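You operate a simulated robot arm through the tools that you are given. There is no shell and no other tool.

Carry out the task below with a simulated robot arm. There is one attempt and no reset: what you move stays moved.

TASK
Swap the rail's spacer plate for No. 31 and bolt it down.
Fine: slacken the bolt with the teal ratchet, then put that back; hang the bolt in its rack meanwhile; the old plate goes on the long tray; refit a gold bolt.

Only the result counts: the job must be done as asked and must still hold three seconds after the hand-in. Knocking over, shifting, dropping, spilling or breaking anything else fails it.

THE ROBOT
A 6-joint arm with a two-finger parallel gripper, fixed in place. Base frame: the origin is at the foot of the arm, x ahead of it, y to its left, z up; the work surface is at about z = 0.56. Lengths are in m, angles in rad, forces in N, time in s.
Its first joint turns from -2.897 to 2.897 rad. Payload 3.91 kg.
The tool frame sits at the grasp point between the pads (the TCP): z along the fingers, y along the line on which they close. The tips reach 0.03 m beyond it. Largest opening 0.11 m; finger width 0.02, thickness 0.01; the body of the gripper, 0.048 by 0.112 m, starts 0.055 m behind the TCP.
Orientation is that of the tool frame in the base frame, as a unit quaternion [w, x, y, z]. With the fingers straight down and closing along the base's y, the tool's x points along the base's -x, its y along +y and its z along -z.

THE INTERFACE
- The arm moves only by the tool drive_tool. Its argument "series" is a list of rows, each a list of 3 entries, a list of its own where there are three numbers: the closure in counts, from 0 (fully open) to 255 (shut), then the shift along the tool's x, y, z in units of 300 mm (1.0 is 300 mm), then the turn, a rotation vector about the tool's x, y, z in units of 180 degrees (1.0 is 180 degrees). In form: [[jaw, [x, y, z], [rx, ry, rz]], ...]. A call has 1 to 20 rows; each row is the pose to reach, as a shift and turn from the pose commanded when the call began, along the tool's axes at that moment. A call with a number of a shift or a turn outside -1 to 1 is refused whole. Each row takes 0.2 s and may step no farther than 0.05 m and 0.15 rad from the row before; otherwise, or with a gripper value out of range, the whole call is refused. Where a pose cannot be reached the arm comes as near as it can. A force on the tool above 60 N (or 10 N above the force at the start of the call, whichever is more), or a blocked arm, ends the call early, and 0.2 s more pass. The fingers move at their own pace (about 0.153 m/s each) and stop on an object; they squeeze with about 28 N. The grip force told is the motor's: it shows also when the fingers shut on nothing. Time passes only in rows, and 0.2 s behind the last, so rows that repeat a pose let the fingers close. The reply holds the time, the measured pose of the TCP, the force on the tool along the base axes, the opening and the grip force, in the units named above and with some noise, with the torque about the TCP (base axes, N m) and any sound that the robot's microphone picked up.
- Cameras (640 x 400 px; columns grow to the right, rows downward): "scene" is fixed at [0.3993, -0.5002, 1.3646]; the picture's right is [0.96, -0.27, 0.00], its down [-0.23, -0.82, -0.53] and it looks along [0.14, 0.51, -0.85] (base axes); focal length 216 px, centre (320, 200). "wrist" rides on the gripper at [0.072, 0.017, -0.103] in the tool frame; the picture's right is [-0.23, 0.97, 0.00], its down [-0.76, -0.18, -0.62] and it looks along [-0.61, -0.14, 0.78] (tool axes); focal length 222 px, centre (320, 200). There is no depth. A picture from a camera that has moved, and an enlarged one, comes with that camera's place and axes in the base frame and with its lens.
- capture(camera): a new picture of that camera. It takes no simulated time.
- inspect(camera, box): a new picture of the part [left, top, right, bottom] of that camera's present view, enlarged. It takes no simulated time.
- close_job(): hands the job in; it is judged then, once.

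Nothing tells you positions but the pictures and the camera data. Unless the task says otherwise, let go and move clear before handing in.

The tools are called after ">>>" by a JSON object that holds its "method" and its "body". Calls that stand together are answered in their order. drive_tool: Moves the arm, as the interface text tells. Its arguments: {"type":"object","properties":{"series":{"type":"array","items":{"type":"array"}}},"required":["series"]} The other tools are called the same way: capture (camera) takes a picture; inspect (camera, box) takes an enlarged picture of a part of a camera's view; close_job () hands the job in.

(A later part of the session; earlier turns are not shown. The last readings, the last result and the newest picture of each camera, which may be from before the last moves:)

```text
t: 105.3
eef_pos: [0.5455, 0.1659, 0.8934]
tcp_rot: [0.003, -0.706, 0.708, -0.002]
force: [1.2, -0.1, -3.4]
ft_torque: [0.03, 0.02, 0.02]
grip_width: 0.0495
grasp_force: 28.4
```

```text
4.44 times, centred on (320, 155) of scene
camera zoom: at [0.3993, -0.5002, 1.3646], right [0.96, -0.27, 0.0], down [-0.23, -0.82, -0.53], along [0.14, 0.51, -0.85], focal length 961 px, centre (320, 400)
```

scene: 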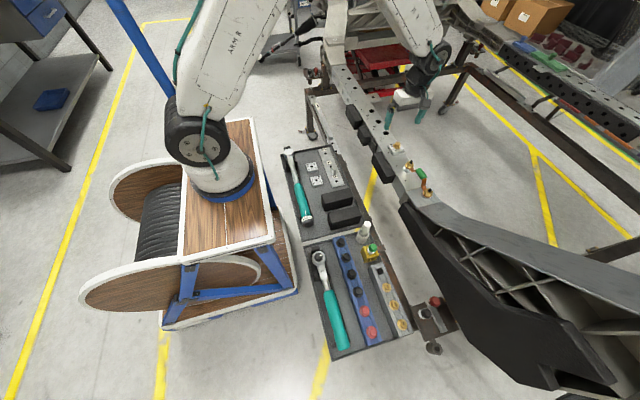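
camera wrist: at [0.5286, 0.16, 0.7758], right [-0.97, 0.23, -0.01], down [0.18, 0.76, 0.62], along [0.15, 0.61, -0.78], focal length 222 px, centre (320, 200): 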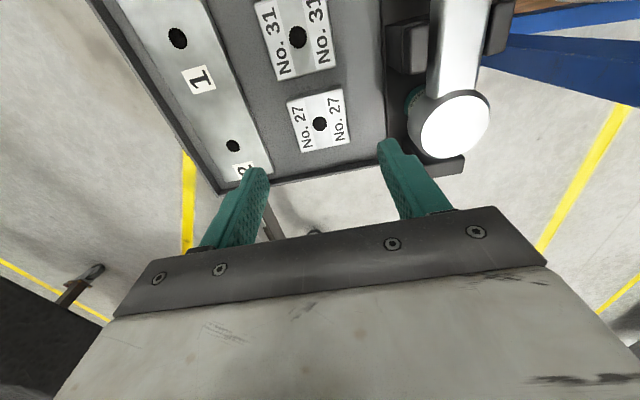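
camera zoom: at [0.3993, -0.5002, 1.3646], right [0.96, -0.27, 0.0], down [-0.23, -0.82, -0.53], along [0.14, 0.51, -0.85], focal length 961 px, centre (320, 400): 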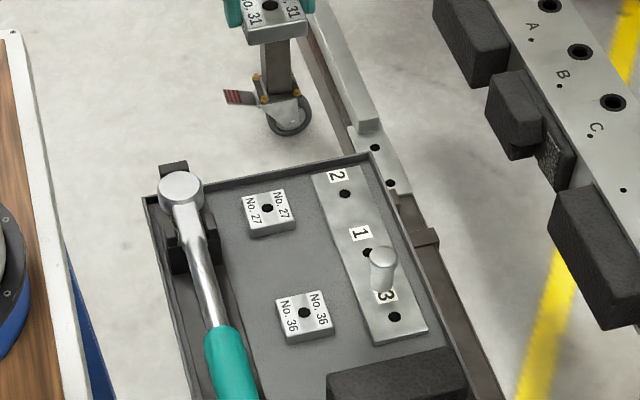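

>>> {"method": "drive_tool", "body": {"series": [[255, [0.06, -0.117, -0.02], [0, 0, 0]], [255, [0.12, -0.233, -0.04], [0, 0, 0]], [255, [0.18, -0.35, -0.05], [0, 0, 0]], [255, [0.24, -0.467, -0.05], [0, 0, 0]], [255, [0.3, -0.583, -0.05], [0, 0, 0]], [255, [0.36, -0.7, -0.05], [0, 0, 0]], [255, [0.42, -0.817, -0.05], [0, 0, 0]], [255, [0.483, -0.933, -0.05], [0, 0, 0]]]}}

>>> {"method": "capture", "body": {"camera": "wrist"}}

```text
t: 107.1
eef_pos: [0.8265, 0.0204, 0.9111]
tcp_rot: [-0.003, 0.707, -0.707, 0.003]
force: [0.0, 0.7, -2.1]
ft_torque: [-0.02, -0.03, 0.01]
grip_width: 0.0495
grasp_force: 27.8
```

```text
taken
camera wrist: at [0.8083, -0.0526, 1.0132], right [-0.97, 0.23, -0.01], down [0.17, 0.76, 0.62], along [0.15, 0.61, -0.78], focal length 222 px, centre (320, 200)
```

wrist: 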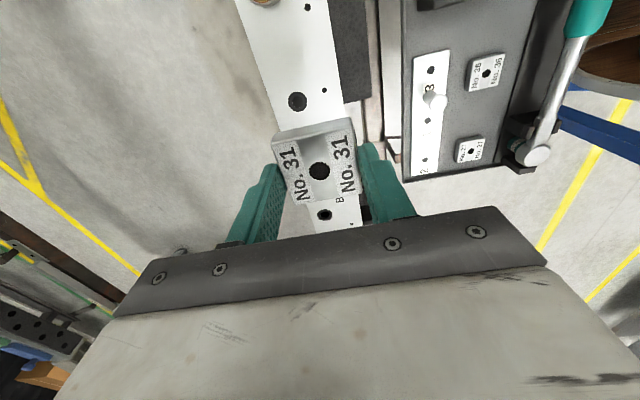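

>>> {"method": "drive_tool", "body": {"series": [[255, [0.0337, -0.0757, 0], [0, 0, 0]], [255, [0.0337, -0.0757, 0.12], [0, 0, 0]], [255, [0.0337, -0.0757, 0.22], [0, 0, 0]], [255, [0.0337, -0.0757, 0.3], [0, 0, 0]]]}}

>>> {"method": "inspect", "body": {"camera": "wrist", "box": [240, 80, 400, 220]}}

>>> {"method": "inspect", "body": {"camera": "scene", "box": [380, 120, 430, 160]}}

```text
t: 108.1
eef_pos: [0.8462, 0.0099, 0.8209]
tcp_rot: [0.002, -0.707, 0.707, -0.003]
force: [-1.3, 0.9, -1.7]
ft_torque: [0.05, -0.02, 0.02]
grip_width: 0.0499
grasp_force: 28.1
```

```text
2.86 times, centred on (320, 150) of wrist
camera zoom: at [0.8292, -0.0625, 0.9244], right [-0.97, 0.23, -0.01], down [0.17, 0.76, 0.62], along [0.15, 0.61, -0.78], focal length 635 px, centre (320, 343)
```

zoom: 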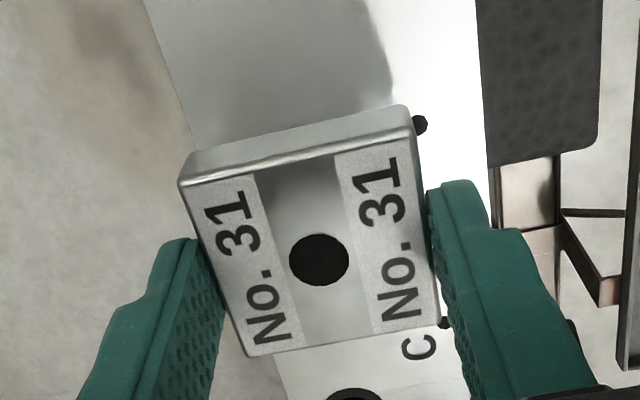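

```text
10.00 times, centred on (405, 140) of scene
camera zoom: at [0.3993, -0.5002, 1.3646], right [0.96, -0.27, 0.0], down [-0.23, -0.82, -0.53], along [0.14, 0.51, -0.85], focal length 2162 px, centre (-530, 800)
```

zoom: 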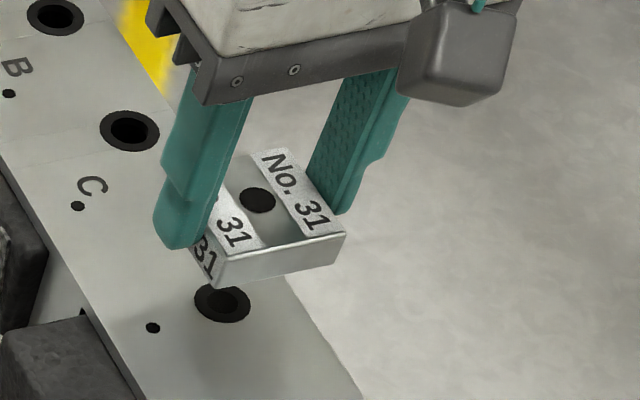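

The plate's hole needs to go about +4 mm in x. I'm adjusting and lowering close to the rail.

>>> {"method": "drive_tool", "body": {"series": [[255, [-0.003, -0.0133, 0.03], [0, 0, 0]], [255, [-0.003, -0.0133, 0.07], [0, 0, 0]], [255, [-0.003, -0.0133, 0.105], [0, 0, 0]]]}}

>>> {"method": "inspect", "body": {"camera": "scene", "box": [380, 120, 430, 160]}}

>>> {"method": "inspect", "body": {"camera": "wrist", "box": [220, 80, 420, 230]}}

```text
t: 108.9
eef_pos: [0.8525, 0.0121, 0.7899]
tcp_rot: [0.002, -0.706, 0.708, -0.002]
force: [-0.1, -0.1, -2.7]
ft_torque: [0.0, -0.03, 0.0]
grip_width: 0.0494
grasp_force: 27.9
```

```text
10.00 times, centred on (405, 140) of scene
camera zoom: at [0.3993, -0.5002, 1.3646], right [0.96, -0.27, 0.0], down [-0.23, -0.82, -0.53], along [0.14, 0.51, -0.85], focal length 2162 px, centre (-530, 800)
```

zoom: 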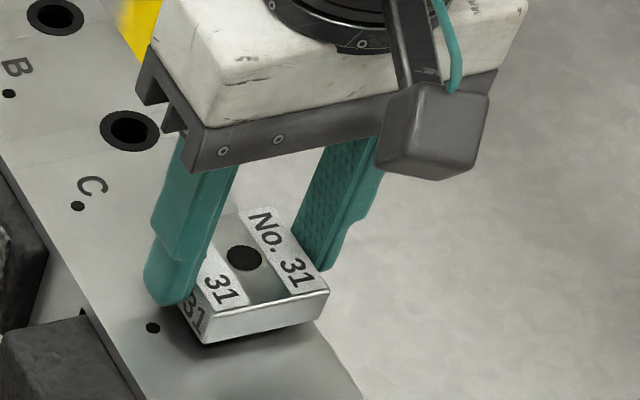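

```text
2.67 times, centred on (320, 155) of wrist
camera zoom: at [0.8351, -0.0611, 0.8928], right [-0.97, 0.23, -0.01], down [0.17, 0.76, 0.62], along [0.15, 0.61, -0.78], focal length 592 px, centre (320, 320)
```

zoom: 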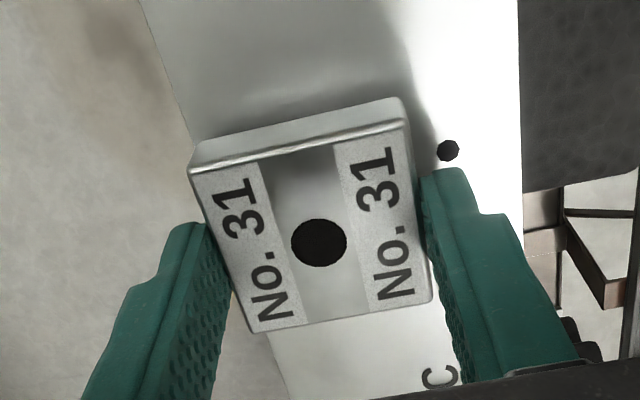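

A small correction of -2 mm in x, then lowering to contact.

>>> {"method": "drive_tool", "body": {"series": [[255, [0.0023, 0.0067, 0], [0, 0, 0]], [255, [0.0023, 0.0067, 0.01], [0, 0, 0]], [255, [0.0023, 0.0067, 0.017], [0, 0, 0]]]}}

>>> {"method": "inspect", "body": {"camera": "scene", "box": [380, 120, 430, 160]}}

```text
t: 109.7
eef_pos: [0.8507, 0.0118, 0.7845]
tcp_rot: [0.002, -0.707, 0.707, -0.001]
force: [0.4, -0.5, -3.0]
ft_torque: [0.0, 0.02, -0.02]
grip_width: 0.0497
grasp_force: 27.7
```

```text
10.00 times, centred on (405, 140) of scene
camera zoom: at [0.3993, -0.5002, 1.3646], right [0.96, -0.27, 0.0], down [-0.23, -0.82, -0.53], along [0.14, 0.51, -0.85], focal length 2162 px, centre (-530, 800)
```

zoom: 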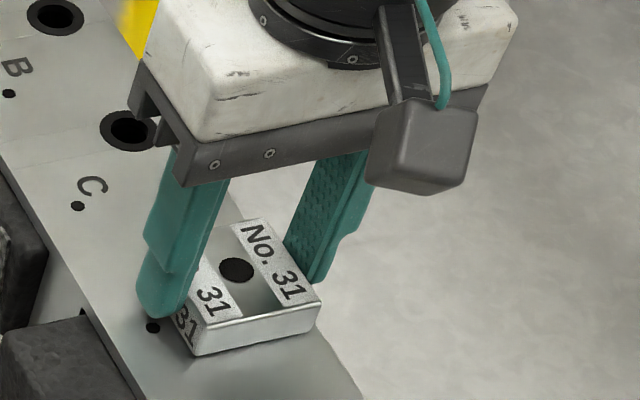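

The hole matches the original spot to within a pixel. I'm touching down and releasing.

>>> {"method": "drive_tool", "body": {"series": [[255, [0, 0, 0.003], [0, 0, 0]], [255, [0, 0, 0.005], [0, 0, 0]], [255, [0, 0, 0.005], [0, 0, 0]]]}}

```text
t: 110.5
eef_pos: [0.8508, 0.0107, 0.7833]
tcp_rot: [0.003, -0.707, 0.707, -0.003]
force: [0.1, 1.2, 15.6]
ft_torque: [-0.11, 0.23, -0.01]
grip_width: 0.0496
grasp_force: 27.8
```

>>> {"method": "drive_tool", "body": {"series": [[255, [0, 0, 0.001], [0, 0, 0]], [200, [0, 0, 0.001], [0, 0, 0]], [120, [0, 0, 0.001], [0, 0, 0]], [100, [0, 0, 0], [0, 0, 0]], [90, [0, 0, -0.05], [0, 0, 0]], [90, [0, 0, -0.15], [0, 0, 0]], [60, [0, 0, -0.28], [0, 0, 0]], [0, [0, 0, -0.42], [0, 0, 0]]]}}

>>> {"method": "inspect", "body": {"camera": "wrist", "box": [250, 50, 390, 150]}}

>>> {"method": "inspect", "body": {"camera": "scene", "box": [380, 120, 430, 160]}}

```text
t: 112.3
eef_pos: [0.8495, 0.0113, 0.9096]
tcp_rot: [0.002, -0.707, 0.707, -0.001]
force: [0.0, -0.5, -0.1]
ft_torque: [0.01, 0.01, -0.01]
grip_width: 0.11
grasp_force: 0.1
```

```text
4.00 times, centred on (320, 100) of wrist
camera zoom: at [0.8324, -0.0614, 1.0127], right [-0.97, 0.23, -0.01], down [0.18, 0.76, 0.62], along [0.15, 0.61, -0.78], focal length 888 px, centre (320, 600)
```

zoom: 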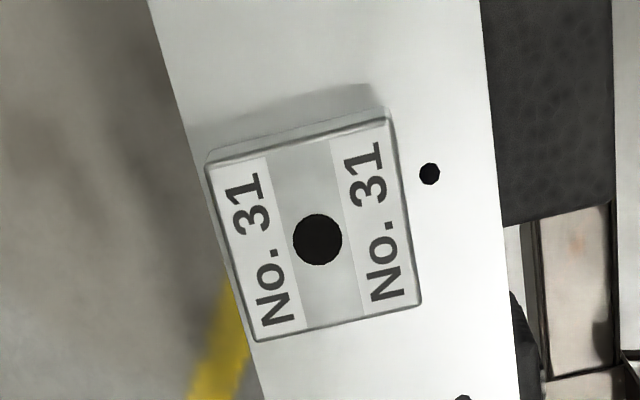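

```text
10.00 times, centred on (405, 140) of scene
camera zoom: at [0.3993, -0.5002, 1.3646], right [0.96, -0.27, 0.0], down [-0.23, -0.82, -0.53], along [0.14, 0.51, -0.85], focal length 2162 px, centre (-530, 800)
```

zoom: 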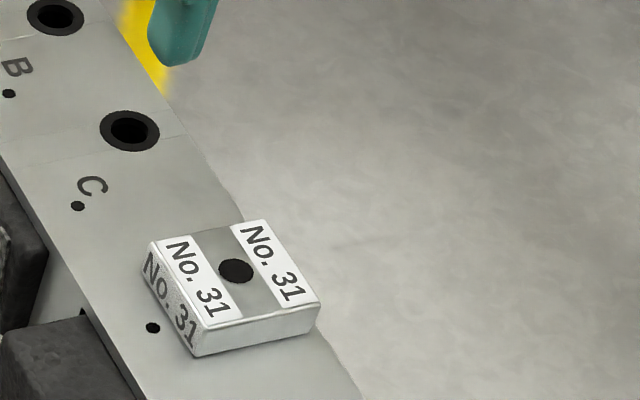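

Plate 31 is in place. I'm now fetching a gold bolt, the one hung at the rack's end, and moving back toward the rack.

>>> {"method": "drive_tool", "body": {"series": [[0, [0.02, 0.117, -0.1], [0, 0, 0.007]], [0, [0.06, 0.233, -0.1], [0, 0, 0.014]], [0, [0.12, 0.35, -0.1], [0, 0, 0.021]], [0, [0.18, 0.467, -0.1], [0, 0, 0.028]], [0, [0.24, 0.583, -0.1], [0, 0, 0.035]], [0, [0.303, 0.685, -0.1], [0, 0, 0.041]]]}}

>>> {"method": "drive_tool", "body": {"series": [[0, [0.14, -0.018, 0], [0, 0, 0]], [0, [0.28, -0.036, 0], [0, 0, 0]], [0, [0.42, -0.054, 0], [0, 0, 0]], [0, [0.56, -0.072, 0], [0, 0, 0]], [0, [0.7, -0.09, 0.05], [0, 0, 0]], [0, [0.84, -0.108, 0.12], [0, 0, 0]], [0, [0.959, -0.125, 0.22], [0, 0, 0]], [0, [0.959, -0.125, 0.36], [0, 0, 0]], [0, [0.959, -0.125, 0.5], [0, 0, 0]]]}}

>>> {"method": "capture", "body": {"camera": "wrist"}}

```text
t: 113.7
eef_pos: [0.6429, -0.0791, 0.9367]
tcp_rot: [0.003, -0.66, 0.752, -0.002]
force: [0.1, 0.9, 1.1]
ft_torque: [0.0, -0.01, 0.01]
grip_width: 0.1102
grasp_force: 0.0
```

```text
t: 115.7
eef_pos: [0.6428, -0.3705, 0.789]
tcp_rot: [0.003, -0.659, 0.752, -0.003]
force: [-0.1, -0.1, 0.3]
ft_torque: [0.0, 0.0, 0.02]
grip_width: 0.11
grasp_force: 0.1
```

```text
taken
camera wrist: at [0.6166, -0.4401, 0.8909], right [-0.94, 0.35, -0.01], down [0.27, 0.73, 0.63], along [0.22, 0.58, -0.78], focal length 222 px, centre (320, 200)
```

wrist: 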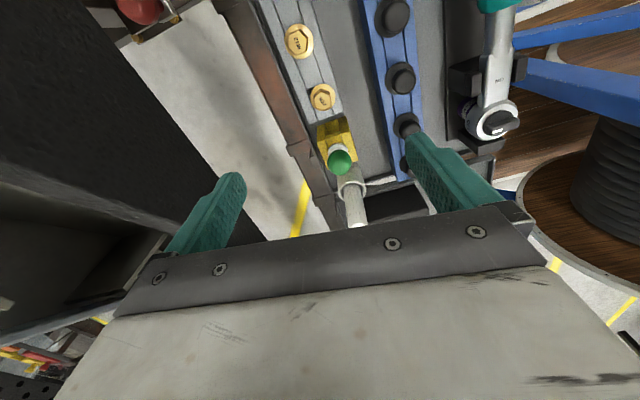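

>>> {"method": "inspect", "body": {"camera": "wrist", "box": [290, 70, 350, 130]}}

>>> {"method": "drive_tool", "body": {"series": [[70, [0, 0, 0.1], [0, 0, 0]], [120, [0, 0, 0.2], [0, 0, 0]], [140, [0, 0, 0.25], [0, 0, 0]]]}}

>>> {"method": "inspect", "body": {"camera": "wrist", "box": [260, 80, 380, 180]}}

```text
6.67 times, centred on (320, 100) of wrist
camera zoom: at [0.6166, -0.4401, 0.8909], right [-0.94, 0.35, -0.01], down [0.27, 0.73, 0.63], along [0.22, 0.58, -0.78], focal length 1481 px, centre (320, 867)
```

zoom: 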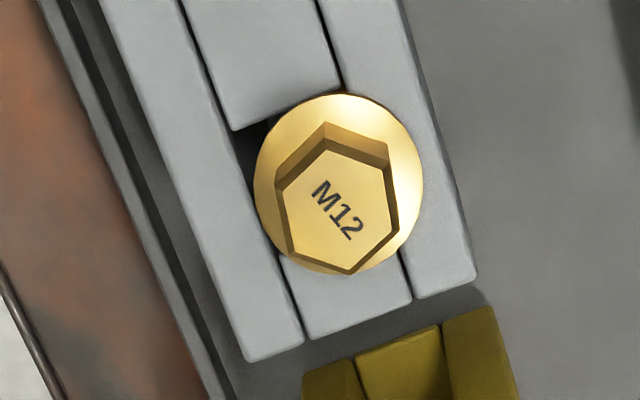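

```text
t: 116.5
eef_pos: [0.645, -0.3691, 0.7131]
tcp_rot: [0.003, -0.659, 0.752, -0.002]
force: [0.3, 0.4, 0.4]
ft_torque: [0.0, 0.0, 0.01]
grip_width: 0.0495
grasp_force: 0.0
```

```text
4.00 times, centred on (320, 130) of wrist
camera zoom: at [0.6188, -0.4396, 0.8152], right [-0.94, 0.35, -0.01], down [0.27, 0.73, 0.63], along [0.22, 0.58, -0.78], focal length 888 px, centre (320, 480)
```

zoom: 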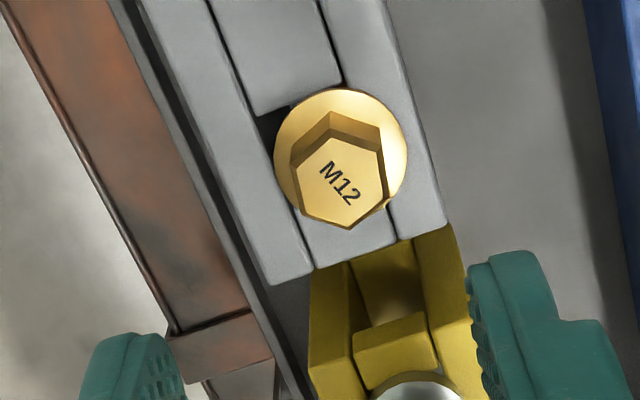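

The bolt head is at (0.638, -0.376), top z≈0.637. I'm aligning and lowering onto it.

>>> {"method": "drive_tool", "body": {"series": [[140, [0.0258, 0.0201, 0.0], [0, 0, 0]], [140, [0.0258, 0.0201, 0.1], [0, 0, 0]], [140, [0.0258, 0.0201, 0.15], [0, 0, 0]]]}}

>>> {"method": "inspect", "body": {"camera": "wrist", "box": [250, 110, 390, 220]}}

```text
t: 117.3
eef_pos: [0.6391, -0.3758, 0.6658]
tcp_rot: [0.003, -0.659, 0.752, -0.003]
force: [0.6, -0.8, 0.0]
ft_torque: [-0.01, 0.01, 0.0]
grip_width: 0.0496
grasp_force: 0.0
```

```text
3.64 times, centred on (320, 165) of wrist
camera zoom: at [0.6122, -0.4461, 0.7693], right [-0.94, 0.35, -0.01], down [0.27, 0.73, 0.63], along [0.22, 0.58, -0.78], focal length 808 px, centre (320, 327)
```

zoom: 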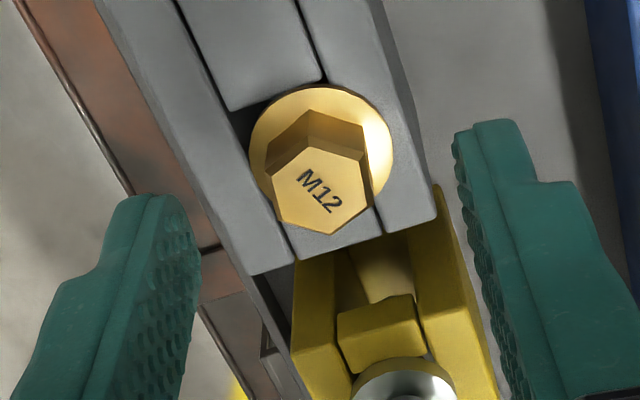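

Aligned. I'm lowering the last 8 mm and gripping.

>>> {"method": "drive_tool", "body": {"series": [[140, [0, 0, 0.015], [0, 0, 0]], [140, [0, 0, 0.028], [0, 0, 0]], [200, [0, 0, 0.028], [0, 0, 0]], [255, [0, 0, 0.028], [0, 0, 0]], [255, [0, 0, 0.028], [0, 0, 0]]]}}

>>> {"method": "inspect", "body": {"camera": "wrist", "box": [250, 110, 390, 220]}}

```text
t: 118.5
eef_pos: [0.6392, -0.3761, 0.658]
tcp_rot: [0.003, -0.659, 0.752, -0.002]
force: [-0.2, 0.0, 0.5]
ft_torque: [-0.01, -0.03, -0.02]
grip_width: 0.0189
grasp_force: 28.0
```

```text
3.64 times, centred on (320, 165) of wrist
camera zoom: at [0.612, -0.4465, 0.7612], right [-0.94, 0.35, -0.01], down [0.27, 0.73, 0.63], along [0.22, 0.58, -0.78], focal length 808 px, centre (320, 327)
```

zoom: 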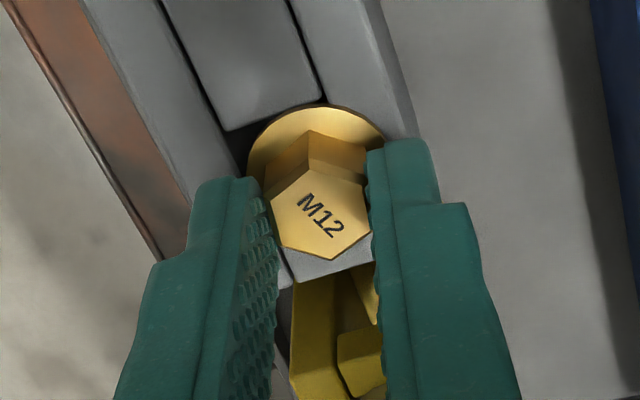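

Gripped on the hex. I'm lifting straight out.

>>> {"method": "drive_tool", "body": {"series": [[255, [0, 0, -0.05], [0, 0, 0]], [255, [0, 0, -0.15], [0, 0, 0]], [255, [0, 0, -0.3], [0, 0, 0]], [255, [0, 0, -0.45], [0, 0, 0]], [255, [0, 0, -0.6], [0, 0, 0]], [255, [0, 0, -0.75], [0, 0, 0]], [255, [0, 0, -0.9], [0, 0, 0]], [255, [-0.1, 0.013, -0.95], [0, 0, 0]], [255, [-0.24, 0.031, -0.95], [0, 0, 0]], [255, [-0.38, 0.05, -0.95], [0, 0, 0]], [255, [-0.52, 0.068, -0.95], [0, 0, 0]], [255, [-0.66, 0.086, -0.95], [0, 0, 0]], [255, [-0.8, 0.104, -0.95], [0, 0, 0]], [255, [-0.94, 0.122, -0.95], [0, 0, 0]]]}}

>>> {"method": "capture", "body": {"camera": "wrist"}}

>>> {"method": "capture", "body": {"camera": "scene"}}

```text
t: 121.5
eef_pos: [0.6373, -0.0927, 0.9422]
tcp_rot: [0.003, -0.66, 0.751, -0.002]
force: [-0.3, -0.9, -0.5]
ft_torque: [0.03, -0.01, -0.01]
grip_width: 0.0188
grasp_force: 28.4
```

```text
taken
camera wrist: at [0.6101, -0.1632, 1.0447], right [-0.94, 0.35, -0.01], down [0.27, 0.73, 0.63], along [0.23, 0.58, -0.78], focal length 222 px, centre (320, 200)
```

wrist: 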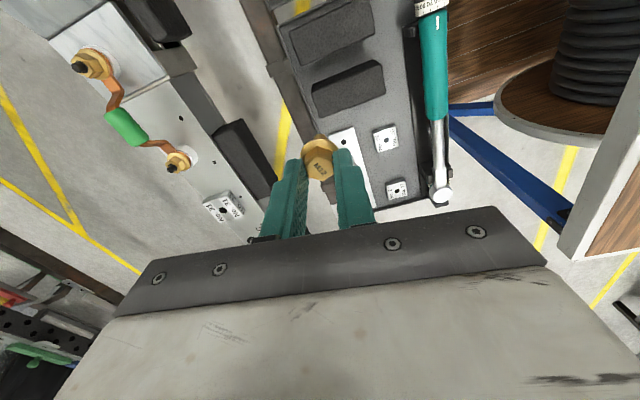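

```text
taken
```

scene: 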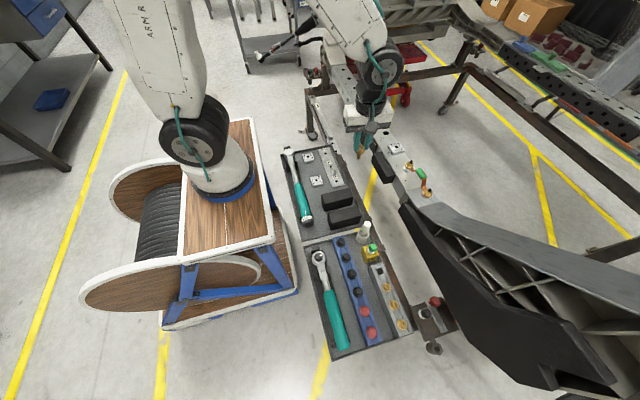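

I'm moving above plate 31's hole and pre-rotating CCW to have the full clockwise range.

>>> {"method": "drive_tool", "body": {"series": [[255, [-0.036, -0.055, 0], [0, 0, -0.037]], [255, [-0.073, -0.11, 0], [0, 0, -0.073]], [255, [-0.109, -0.165, 0], [0, 0, -0.11]], [255, [-0.145, -0.22, 0], [0, 0, -0.147]], [255, [-0.182, -0.274, 0], [0, 0, -0.183]], [255, [-0.218, -0.329, 0], [0, 0, -0.22]], [255, [-0.254, -0.384, 0], [0, 0, -0.257]], [255, [-0.291, -0.439, 0], [0, 0, -0.293]], [255, [-0.327, -0.494, 0], [0, 0, -0.33]], [255, [-0.363, -0.549, 0.03], [0, 0, -0.367]], [255, [-0.4, -0.604, 0.07], [0, 0, -0.403]], [255, [-0.436, -0.6585, 0.1], [0, 0, -0.44]]]}}

>>> {"method": "capture", "body": {"camera": "wrist"}}

>>> {"method": "inspect", "body": {"camera": "scene", "box": [370, 90, 440, 160]}}

```text
t: 124.1
eef_pos: [0.8522, 0.0121, 0.9163]
tcp_rot: [0.0, 0.987, -0.159, 0.003]
force: [-0.6, 0.0, -0.8]
ft_torque: [0.01, -0.01, 0.01]
grip_width: 0.0189
grasp_force: 27.9
```

```text
taken
camera wrist: at [0.9149, -0.0277, 1.0182], right [-0.52, -0.85, 0.0], down [-0.67, 0.41, 0.62], along [-0.53, 0.32, -0.79], focal length 222 px, centre (320, 200)
```

wrist: 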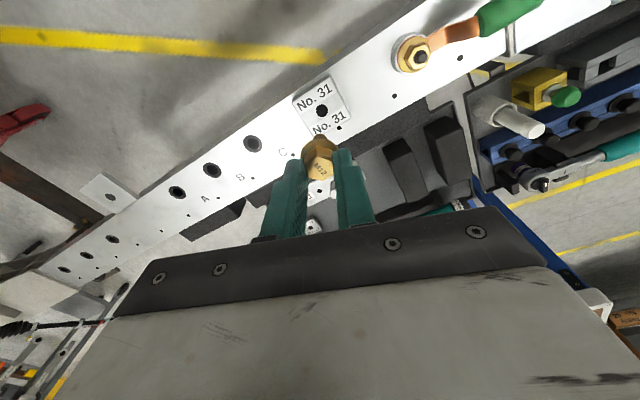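

```text
5.71 times, centred on (405, 125) of scene
camera zoom: at [0.3993, -0.5002, 1.3646], right [0.96, -0.27, 0.0], down [-0.23, -0.82, -0.53], along [0.14, 0.51, -0.85], focal length 1236 px, centre (-166, 629)
```

zoom: 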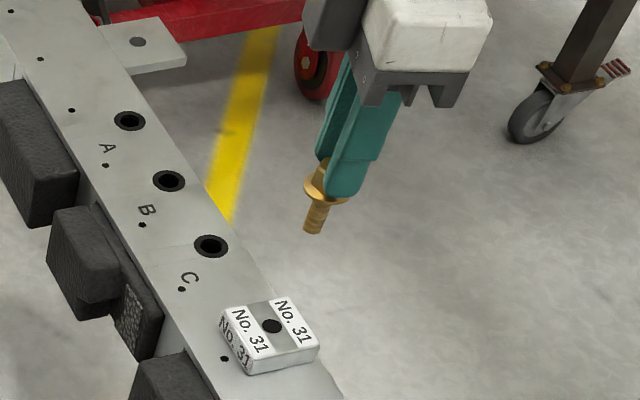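

The bolt hangs upright in the jaws. I'm lowering so the shank tip is just above plate 31's hole.

>>> {"method": "drive_tool", "body": {"series": [[255, [0, 0, 0.1], [0, 0, 0]], [255, [0, 0, 0.19], [0, 0, 0]], [255, [0, 0, 0.235], [0, 0, 0]], [255, [0, 0, 0.235], [0, 0, 0]]]}}

>>> {"method": "inspect", "body": {"camera": "scene", "box": [380, 120, 430, 160]}}

>>> {"method": "inspect", "body": {"camera": "wrist", "box": [270, 80, 390, 200]}}

```text
t: 125.1
eef_pos: [0.8508, 0.0136, 0.8456]
tcp_rot: [0.0, 0.987, -0.159, 0.003]
force: [0.4, 0.7, -1.2]
ft_torque: [0.03, 0.0, 0.02]
grip_width: 0.0194
grasp_force: 27.9
```

```text
10.00 times, centred on (405, 140) of scene
camera zoom: at [0.3993, -0.5002, 1.3646], right [0.96, -0.27, 0.0], down [-0.23, -0.82, -0.53], along [0.14, 0.51, -0.85], focal length 2162 px, centre (-530, 800)
```

zoom: 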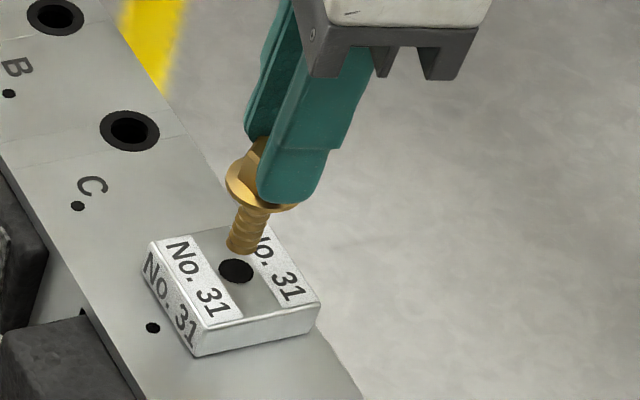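

```text
3.33 times, centred on (330, 140) of wrist
camera zoom: at [0.9135, -0.0266, 0.9489], right [-0.52, -0.85, 0.0], down [-0.67, 0.41, 0.62], along [-0.53, 0.32, -0.79], focal length 740 px, centre (287, 400)
```

zoom: 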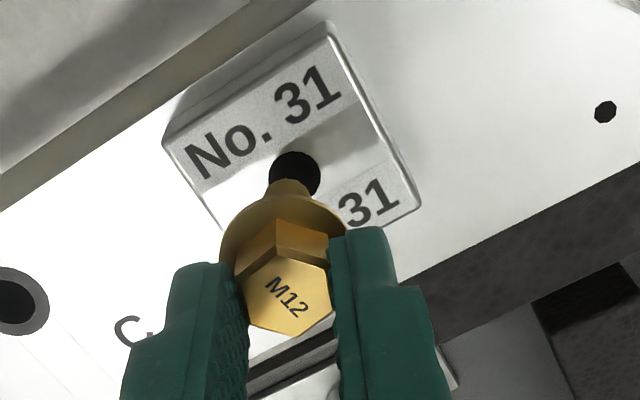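

The tip is about 1 cm above the hole and off by only ~1.5 mm. I'm correcting and lowering until it just touches.

>>> {"method": "drive_tool", "body": {"series": [[255, [-0.001, 0.0053, 0], [0, 0, 0]], [255, [-0.001, 0.0053, 0.013], [0, 0, 0]], [255, [-0.001, 0.0053, 0.026], [0, 0, 0]], [255, [-0.001, 0.0053, 0.026], [0, 0, 0]]]}}

>>> {"method": "inspect", "body": {"camera": "scene", "box": [385, 130, 415, 155]}}

>>> {"method": "inspect", "body": {"camera": "wrist", "box": [290, 100, 370, 160]}}

```text
t: 126.1
eef_pos: [0.8503, 0.0117, 0.8375]
tcp_rot: [-0.001, 0.987, -0.159, 0.003]
force: [-0.7, 0.0, -0.9]
ft_torque: [-0.01, -0.01, -0.03]
grip_width: 0.0191
grasp_force: 28.5
```

```text
16.00 times, centred on (400, 142) of scene
camera zoom: at [0.3993, -0.5002, 1.3646], right [0.96, -0.27, 0.0], down [-0.23, -0.82, -0.53], along [0.14, 0.51, -0.85], focal length 3460 px, centre (-960, 1120)
```

zoom: 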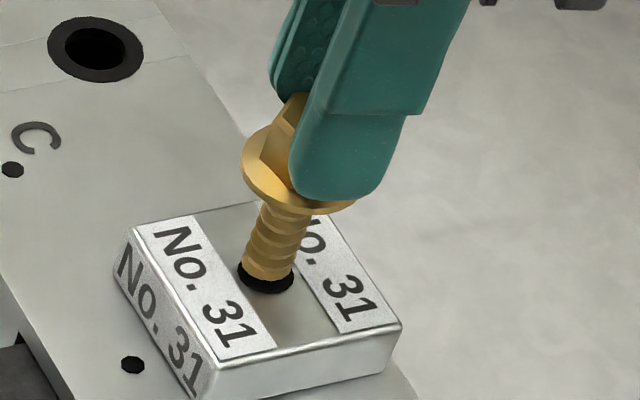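

```text
6.67 times, centred on (330, 130) of wrist
camera zoom: at [0.913, -0.0288, 0.9406], right [-0.52, -0.85, 0.0], down [-0.67, 0.41, 0.62], along [-0.53, 0.32, -0.79], focal length 1481 px, centre (253, 667)
```

zoom: 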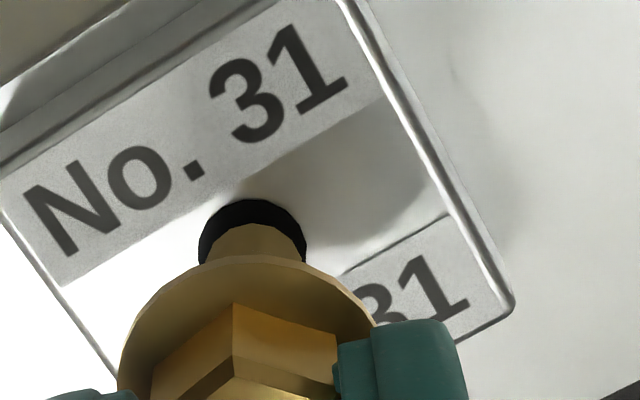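

The tip is nearly concentric with the hole. I'm making a tiny nudge and lowering into it.

>>> {"method": "drive_tool", "body": {"series": [[255, [0.002, -0.0006, 0.005], [0, 0, 0]], [255, [0.002, -0.0006, 0.012], [0, 0, 0]], [255, [0.002, -0.0006, 0.02], [0, 0, 0]]]}}

>>> {"method": "inspect", "body": {"camera": "scene", "box": [385, 130, 415, 155]}}

```text
t: 126.9
eef_pos: [0.8507, 0.0114, 0.8312]
tcp_rot: [-0.001, 0.987, -0.159, 0.004]
force: [-0.1, 0.5, -0.3]
ft_torque: [-0.02, 0.01, 0.0]
grip_width: 0.0191
grasp_force: 27.6
```

```text
16.00 times, centred on (400, 142) of scene
camera zoom: at [0.3993, -0.5002, 1.3646], right [0.96, -0.27, 0.0], down [-0.23, -0.82, -0.53], along [0.14, 0.51, -0.85], focal length 3460 px, centre (-960, 1120)
```

zoom: 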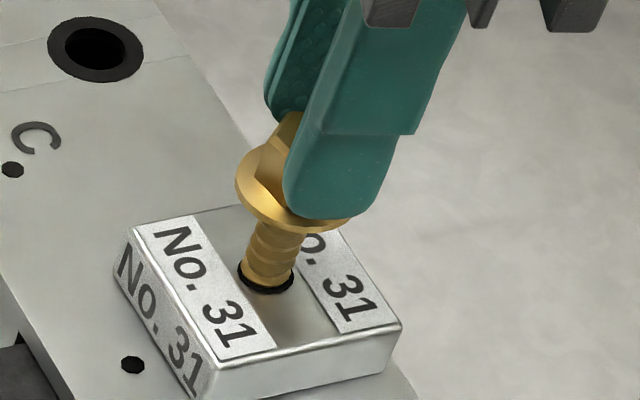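

It's entering the hole with no force. I'm continuing down until it meets the thread.

>>> {"method": "drive_tool", "body": {"series": [[255, [0, 0, 0.012], [0, 0, 0]], [255, [0, 0, 0.024], [0, 0, 0]], [255, [0, 0, 0.034], [0, 0, 0]]]}}

>>> {"method": "inspect", "body": {"camera": "scene", "box": [385, 130, 415, 155]}}

```text
t: 127.7
eef_pos: [0.8508, 0.0104, 0.8207]
tcp_rot: [-0.001, 0.987, -0.159, 0.003]
force: [-1.0, 0.3, -1.3]
ft_torque: [-0.04, 0.03, 0.02]
grip_width: 0.0192
grasp_force: 28.2
```

```text
16.00 times, centred on (400, 142) of scene
camera zoom: at [0.3993, -0.5002, 1.3646], right [0.96, -0.27, 0.0], down [-0.23, -0.82, -0.53], along [0.14, 0.51, -0.85], focal length 3460 px, centre (-960, 1120)
```

zoom: 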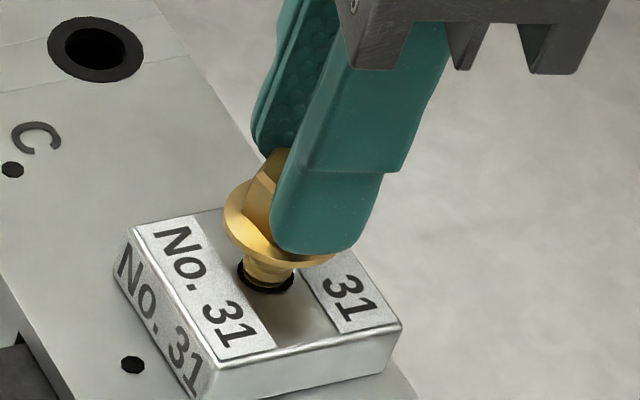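

>>> {"method": "drive_tool", "body": {"series": [[255, [0, 0, 0.005], [0, 0, 0]], [255, [0, 0, 0.01], [0, 0, 0]], [255, [0, 0, 0.015], [0, 0, 0]]]}}

>>> {"method": "inspect", "body": {"camera": "scene", "box": [385, 130, 415, 155]}}

```text
t: 128.5
eef_pos: [0.8501, 0.0092, 0.8163]
tcp_rot: [-0.001, 0.987, -0.159, 0.004]
force: [-3.0, -4.6, 12.0]
ft_torque: [-0.01, 0.76, 0.01]
grip_width: 0.0188
grasp_force: 27.9
```

```text
16.00 times, centred on (400, 142) of scene
camera zoom: at [0.3993, -0.5002, 1.3646], right [0.96, -0.27, 0.0], down [-0.23, -0.82, -0.53], along [0.14, 0.51, -0.85], focal length 3460 px, centre (-960, 1120)
```

zoom: 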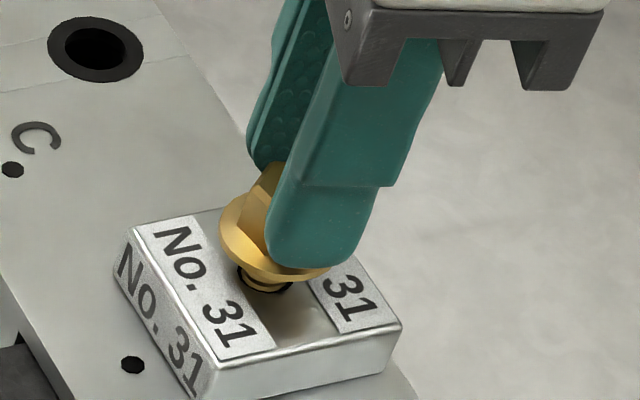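

The shank has met the thread with about 12 N. I'm turning clockwise while following down.

>>> {"method": "drive_tool", "body": {"series": [[255, [0, 0, 0.001], [0, 0, 0.04]], [255, [0, 0, 0.003], [0, 0, 0.08]], [255, [0, 0, 0.005], [0, 0, 0.12]], [255, [0, 0, 0.007], [0, 0, 0.16]], [255, [0, 0, 0.009], [0, 0, 0.2]]]}}

>>> {"method": "inspect", "body": {"camera": "scene", "box": [385, 130, 415, 155]}}

```text
t: 129.7
eef_pos: [0.8505, 0.0101, 0.8152]
tcp_rot: [-0.002, 0.889, -0.457, 0.004]
force: [-5.6, -7.3, 20.4]
ft_torque: [-0.34, 0.25, 0.02]
grip_width: 0.0189
grasp_force: 28.2
```

```text
16.00 times, centred on (400, 142) of scene
camera zoom: at [0.3993, -0.5002, 1.3646], right [0.96, -0.27, 0.0], down [-0.23, -0.82, -0.53], along [0.14, 0.51, -0.85], focal length 3460 px, centre (-960, 1120)
```

zoom: 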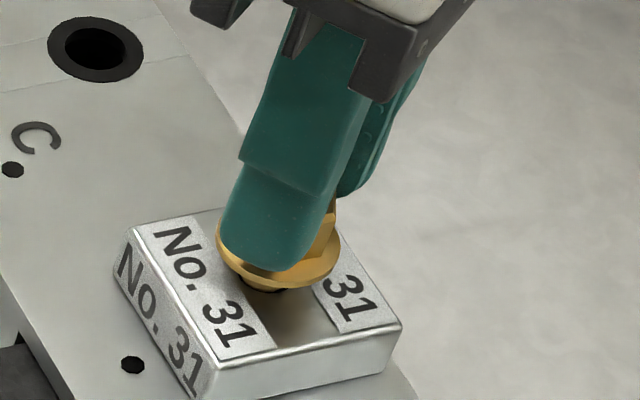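

>>> {"method": "drive_tool", "body": {"series": [[255, [0, 0, 0], [0, 0, 0.04]], [255, [0, 0, 0.001], [0, 0, 0.08]], [255, [0, 0, 0.002], [0, 0, 0.12]], [255, [0, 0, 0.003], [0, 0, 0.16]], [255, [0, 0, 0.004], [0, 0, 0.2]]]}}

>>> {"method": "inspect", "body": {"camera": "scene", "box": [385, 130, 415, 155]}}

>>> {"method": "inspect", "body": {"camera": "wrist", "box": [250, 100, 390, 210]}}

```text
t: 130.9
eef_pos: [0.8507, 0.0096, 0.8122]
tcp_rot: [0.003, -0.704, 0.71, -0.002]
force: [-4.2, -10.8, 13.9]
ft_torque: [-0.64, 0.25, 0.02]
grip_width: 0.0191
grasp_force: 27.8
```

```text
16.00 times, centred on (400, 142) of scene
camera zoom: at [0.3993, -0.5002, 1.3646], right [0.96, -0.27, 0.0], down [-0.23, -0.82, -0.53], along [0.14, 0.51, -0.85], focal length 3460 px, centre (-960, 1120)
```

zoom: 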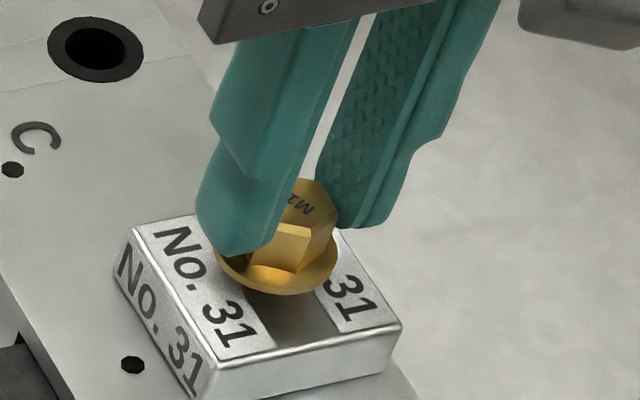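

```text
3.64 times, centred on (320, 155) of wrist
camera zoom: at [0.8322, -0.0632, 0.9151], right [-0.97, 0.23, -0.01], down [0.18, 0.76, 0.62], along [0.15, 0.61, -0.78], focal length 808 px, centre (320, 364)
```

zoom: 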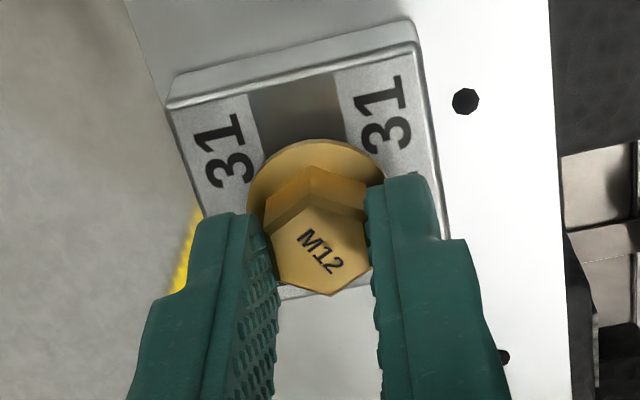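

It's screwing in. I'm continuing clockwise.

>>> {"method": "drive_tool", "body": {"series": [[255, [0.002, 0, 0.001], [0, 0, 0.04]], [255, [0.002, 0, 0.003], [0, 0, 0.08]], [255, [0.002, 0, 0.005], [0, 0, 0.12]], [255, [0.002, 0, 0.007], [0, 0, 0.16]], [255, [0.002, 0, 0.009], [0, 0, 0.2]]]}}

>>> {"method": "inspect", "body": {"camera": "scene", "box": [385, 130, 415, 155]}}

```text
t: 132.1
eef_pos: [0.8505, 0.0098, 0.8104]
tcp_rot: [0.003, -0.451, 0.893, -0.002]
force: [-10.2, -4.9, 10.4]
ft_torque: [-0.4, 0.64, -0.02]
grip_width: 0.019
grasp_force: 27.8
```

```text
16.00 times, centred on (400, 142) of scene
camera zoom: at [0.3993, -0.5002, 1.3646], right [0.96, -0.27, 0.0], down [-0.23, -0.82, -0.53], along [0.14, 0.51, -0.85], focal length 3460 px, centre (-960, 1120)
```

zoom: 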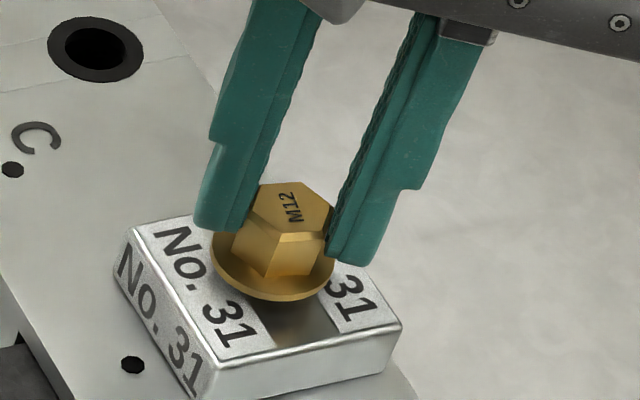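

About 5–6 mm remains. I'm continuing clockwise.

>>> {"method": "drive_tool", "body": {"series": [[255, [0.002, 0.002, 0.001], [0, 0, 0.04]], [255, [0.002, 0.002, 0.003], [0, 0, 0.08]], [255, [0.002, 0.002, 0.005], [0, 0, 0.12]], [255, [0.002, 0.002, 0.007], [0, 0, 0.16]], [255, [0.002, 0.002, 0.009], [0, 0, 0.2]]]}}

>>> {"method": "inspect", "body": {"camera": "scene", "box": [385, 130, 415, 155]}}

```text
t: 133.3
eef_pos: [0.85, 0.0094, 0.8075]
tcp_rot: [0.003, -0.154, 0.988, -0.001]
force: [-6.7, 1.5, 17.2]
ft_torque: [0.06, 0.58, -0.02]
grip_width: 0.0191
grasp_force: 28.1
```

```text
16.00 times, centred on (400, 142) of scene
camera zoom: at [0.3993, -0.5002, 1.3646], right [0.96, -0.27, 0.0], down [-0.23, -0.82, -0.53], along [0.14, 0.51, -0.85], focal length 3460 px, centre (-960, 1120)
```

zoom: 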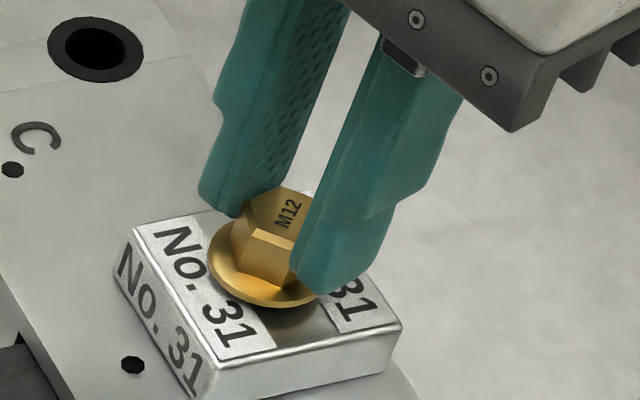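

>>> {"method": "drive_tool", "body": {"series": [[255, [0.002, 0.001, 0.0], [0, 0, 0.04]], [255, [0.002, 0.001, 0.002], [0, 0, 0.08]], [255, [0.002, 0.001, 0.004], [0, 0, 0.12]], [255, [0.002, 0.001, 0.006], [0, 0, 0.16]], [255, [0.002, 0.001, 0.007], [0, 0, 0.2]]]}}

>>> {"method": "inspect", "body": {"camera": "scene", "box": [385, 130, 415, 155]}}

```text
t: 134.5
eef_pos: [0.8489, 0.0104, 0.8049]
tcp_rot: [0.005, 0.16, 0.987, 0.0]
force: [12.3, 5.0, 15.2]
ft_torque: [0.08, -0.22, -0.03]
grip_width: 0.019
grasp_force: 27.4
```

```text
16.00 times, centred on (400, 142) of scene
camera zoom: at [0.3993, -0.5002, 1.3646], right [0.96, -0.27, 0.0], down [-0.23, -0.82, -0.53], along [0.14, 0.51, -0.85], focal length 3460 px, centre (-960, 1120)
```

zoom: 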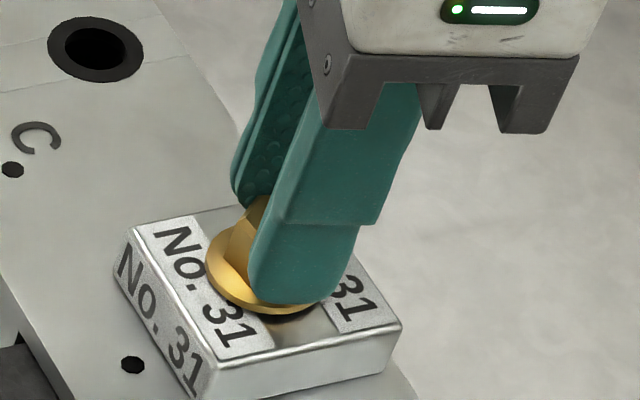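

>>> {"method": "drive_tool", "body": {"series": [[255, [0.0, -0.002, 0.0], [0, 0, 0.04]], [255, [0.0, -0.002, 0.001], [0, 0, 0.08]], [255, [0.0, -0.002, 0.002], [0, 0, 0.12]], [255, [0.0, -0.002, 0.003], [0, 0, 0.16]]]}}

>>> {"method": "inspect", "body": {"camera": "scene", "box": [385, 130, 415, 155]}}

```text
t: 135.5
eef_pos: [0.8485, 0.0108, 0.8036]
tcp_rot: [0.003, 0.399, 0.917, 0.002]
force: [16.5, 16.4, 6.3]
ft_torque: [0.42, -0.56, 0.08]
grip_width: 0.0191
grasp_force: 28.2
```

```text
16.00 times, centred on (400, 142) of scene
camera zoom: at [0.3993, -0.5002, 1.3646], right [0.96, -0.27, 0.0], down [-0.23, -0.82, -0.53], along [0.14, 0.51, -0.85], focal length 3460 px, centre (-960, 1120)
```

zoom: 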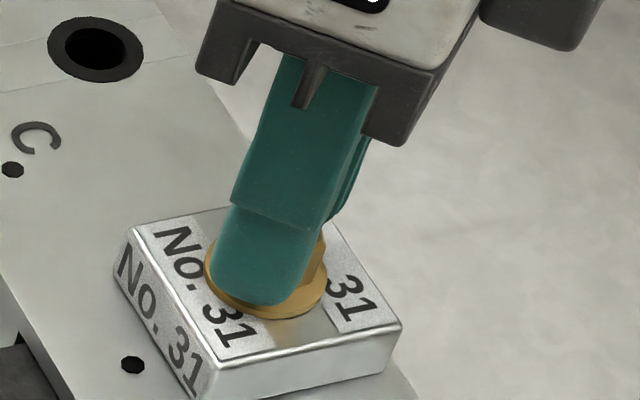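

The flange looks almost seated. I'm turning a bit more to make it snug.

>>> {"method": "drive_tool", "body": {"series": [[255, [0.001, -0.002, 0.0], [0, 0, 0.03]], [255, [0.001, -0.002, 0.0], [0, 0, 0.06]], [255, [0.001, -0.002, 0.0], [0, 0, 0.09]]]}}

>>> {"method": "inspect", "body": {"camera": "scene", "box": [385, 130, 415, 155]}}

>>> {"method": "inspect", "body": {"camera": "wrist", "box": [250, 100, 390, 210]}}

```text
t: 136.3
eef_pos: [0.8507, 0.0108, 0.8035]
tcp_rot: [0.002, 0.525, 0.851, 0.003]
force: [24.7, 35.8, -4.6]
ft_torque: [0.98, -0.64, 0.19]
grip_width: 0.019
grasp_force: 27.6
```

```text
16.00 times, centred on (400, 142) of scene
camera zoom: at [0.3993, -0.5002, 1.3646], right [0.96, -0.27, 0.0], down [-0.23, -0.82, -0.53], along [0.14, 0.51, -0.85], focal length 3460 px, centre (-960, 1120)
```

zoom: 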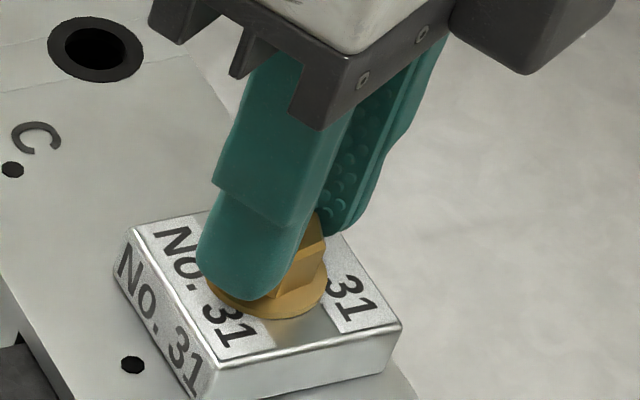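

```text
3.64 times, centred on (320, 155) of wrist
camera zoom: at [0.8317, 0.0818, 0.9069], right [0.97, 0.23, 0.01], down [0.18, -0.76, 0.62], along [0.15, -0.61, -0.78], focal length 808 px, centre (320, 364)
```

zoom: 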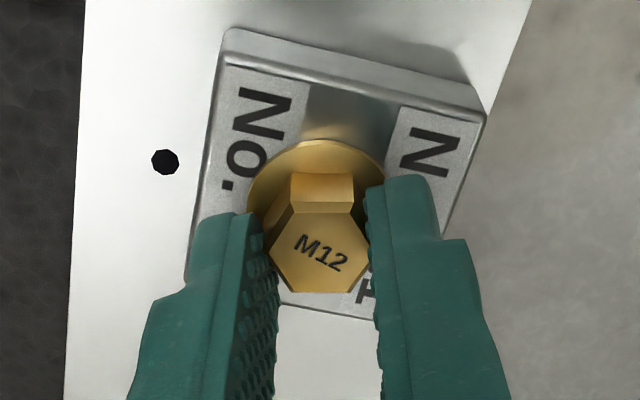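

The bolt is hand-tight, since the hex is now slipping in the grip. I'm releasing and lifting clear.

>>> {"method": "drive_tool", "body": {"series": [[200, [0, 0, 0], [0, 0, 0]], [150, [0, 0, 0], [0, 0, 0]], [130, [0, 0, -0.02], [0, 0, 0]], [110, [0, 0, -0.1], [0, 0, 0]], [80, [0, 0, -0.23], [0, 0, 0]], [0, [0, 0, -0.37], [0, 0, 0]]]}}

>>> {"method": "inspect", "body": {"camera": "scene", "box": [385, 130, 415, 155]}}

>>> {"method": "capture", "body": {"camera": "wrist"}}

```text
t: 137.7
eef_pos: [0.8475, 0.0077, 0.9164]
tcp_rot: [0.001, 0.525, 0.851, 0.002]
force: [0.6, -0.4, -0.2]
ft_torque: [-0.01, 0.02, -0.01]
grip_width: 0.11
grasp_force: 0.0
```

```text
16.00 times, centred on (400, 142) of scene
camera zoom: at [0.3993, -0.5002, 1.3646], right [0.96, -0.27, 0.0], down [-0.23, -0.82, -0.53], along [0.14, 0.51, -0.85], focal length 3460 px, centre (-960, 1120)
```

zoom: 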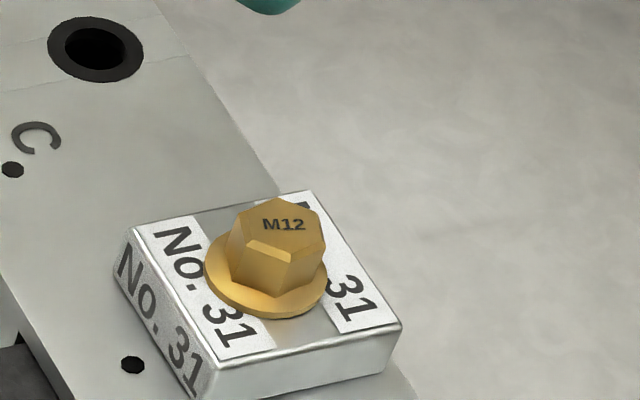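

```text
taken
camera wrist: at [0.8306, 0.0801, 1.0187], right [0.97, 0.24, 0.01], down [0.18, -0.76, 0.62], along [0.15, -0.61, -0.78], focal length 222 px, centre (320, 200)
```

wrist: 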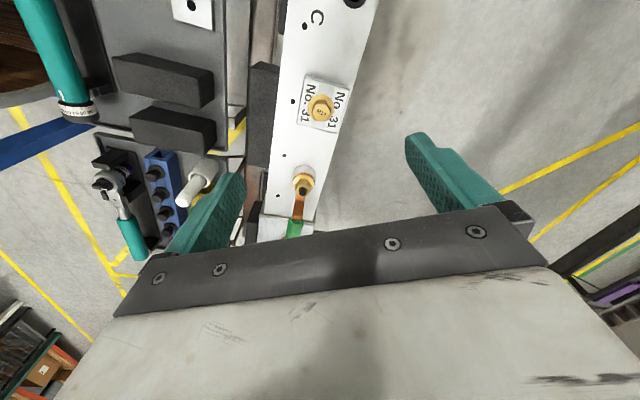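

The bolt is seated hand-tight on plate 31. For final tightening I'll use the torque wrench on the long tray, so I'm backing off and rotating the wrist to inspect it.

>>> {"method": "drive_tool", "body": {"series": [[0, [0.019, -0.037, 0], [0, 0, -0.0425]], [0, [0.037, -0.075, 0], [0, 0, -0.085]], [0, [0.056, -0.112, 0], [0, 0, -0.1275]], [0, [0.075, -0.149, 0], [0, 0, -0.17]], [0, [0.093, -0.186, 0], [0, 0, -0.2125]], [0, [0.112, -0.224, 0], [0, 0, -0.255]], [0, [0.131, -0.261, 0], [0, 0, -0.2975]], [0, [0.149, -0.298, 0], [0, 0, -0.34]], [0, [0.168, -0.335, 0], [0, 0, -0.3825]], [0, [0.187, -0.373, 0], [0, 0, -0.425]], [0, [0.205, -0.41, 0], [0, 0, -0.4675]], [0, [0.224, -0.447, 0], [0, 0, -0.51]], [0, [0.242, -0.484, 0], [0, 0, -0.5525]], [0, [0.261, -0.522, 0], [0, 0, -0.595]], [0, [0.28, -0.559, 0], [0, 0, -0.6375]], [0, [0.298, -0.596, 0], [0, 0, -0.68]], [0, [0.317, -0.633, 0], [0, 0, -0.7225]], [0, [0.336, -0.671, 0], [0, 0, -0.765]], [0, [0.354, -0.708, 0], [0, 0, -0.8075]], [0, [0.373, -0.745, 0], [0, 0, -0.85]]]}}

>>> {"method": "capture", "body": {"camera": "wrist"}}

>>> {"method": "inspect", "body": {"camera": "scene", "box": [275, 140, 325, 235]}}

```text
t: 141.9
eef_pos: [0.598, 0.0081, 0.9137]
tcp_rot: [0.002, -0.706, 0.708, -0.003]
force: [0.3, -0.6, -0.4]
ft_torque: [0.01, 0.02, -0.02]
grip_width: 0.1099
grasp_force: 0.0
```

```text
taken
camera wrist: at [0.5807, -0.0653, 1.0164], right [-0.97, 0.23, -0.01], down [0.18, 0.76, 0.62], along [0.15, 0.61, -0.78], focal length 222 px, centre (320, 200)
```

wrist: 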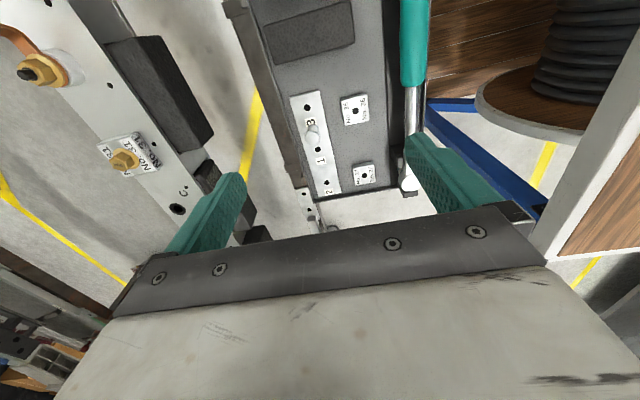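

```text
4.21 times, centred on (300, 188) of scene
camera zoom: at [0.3993, -0.5002, 1.3646], right [0.96, -0.27, 0.0], down [-0.23, -0.82, -0.53], along [0.14, 0.51, -0.85], focal length 910 px, centre (404, 253)
```

zoom: 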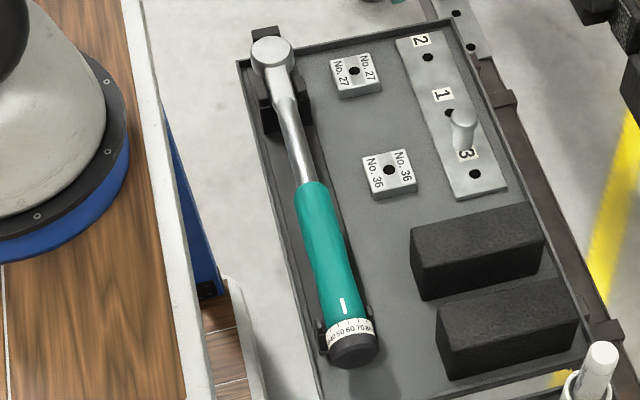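

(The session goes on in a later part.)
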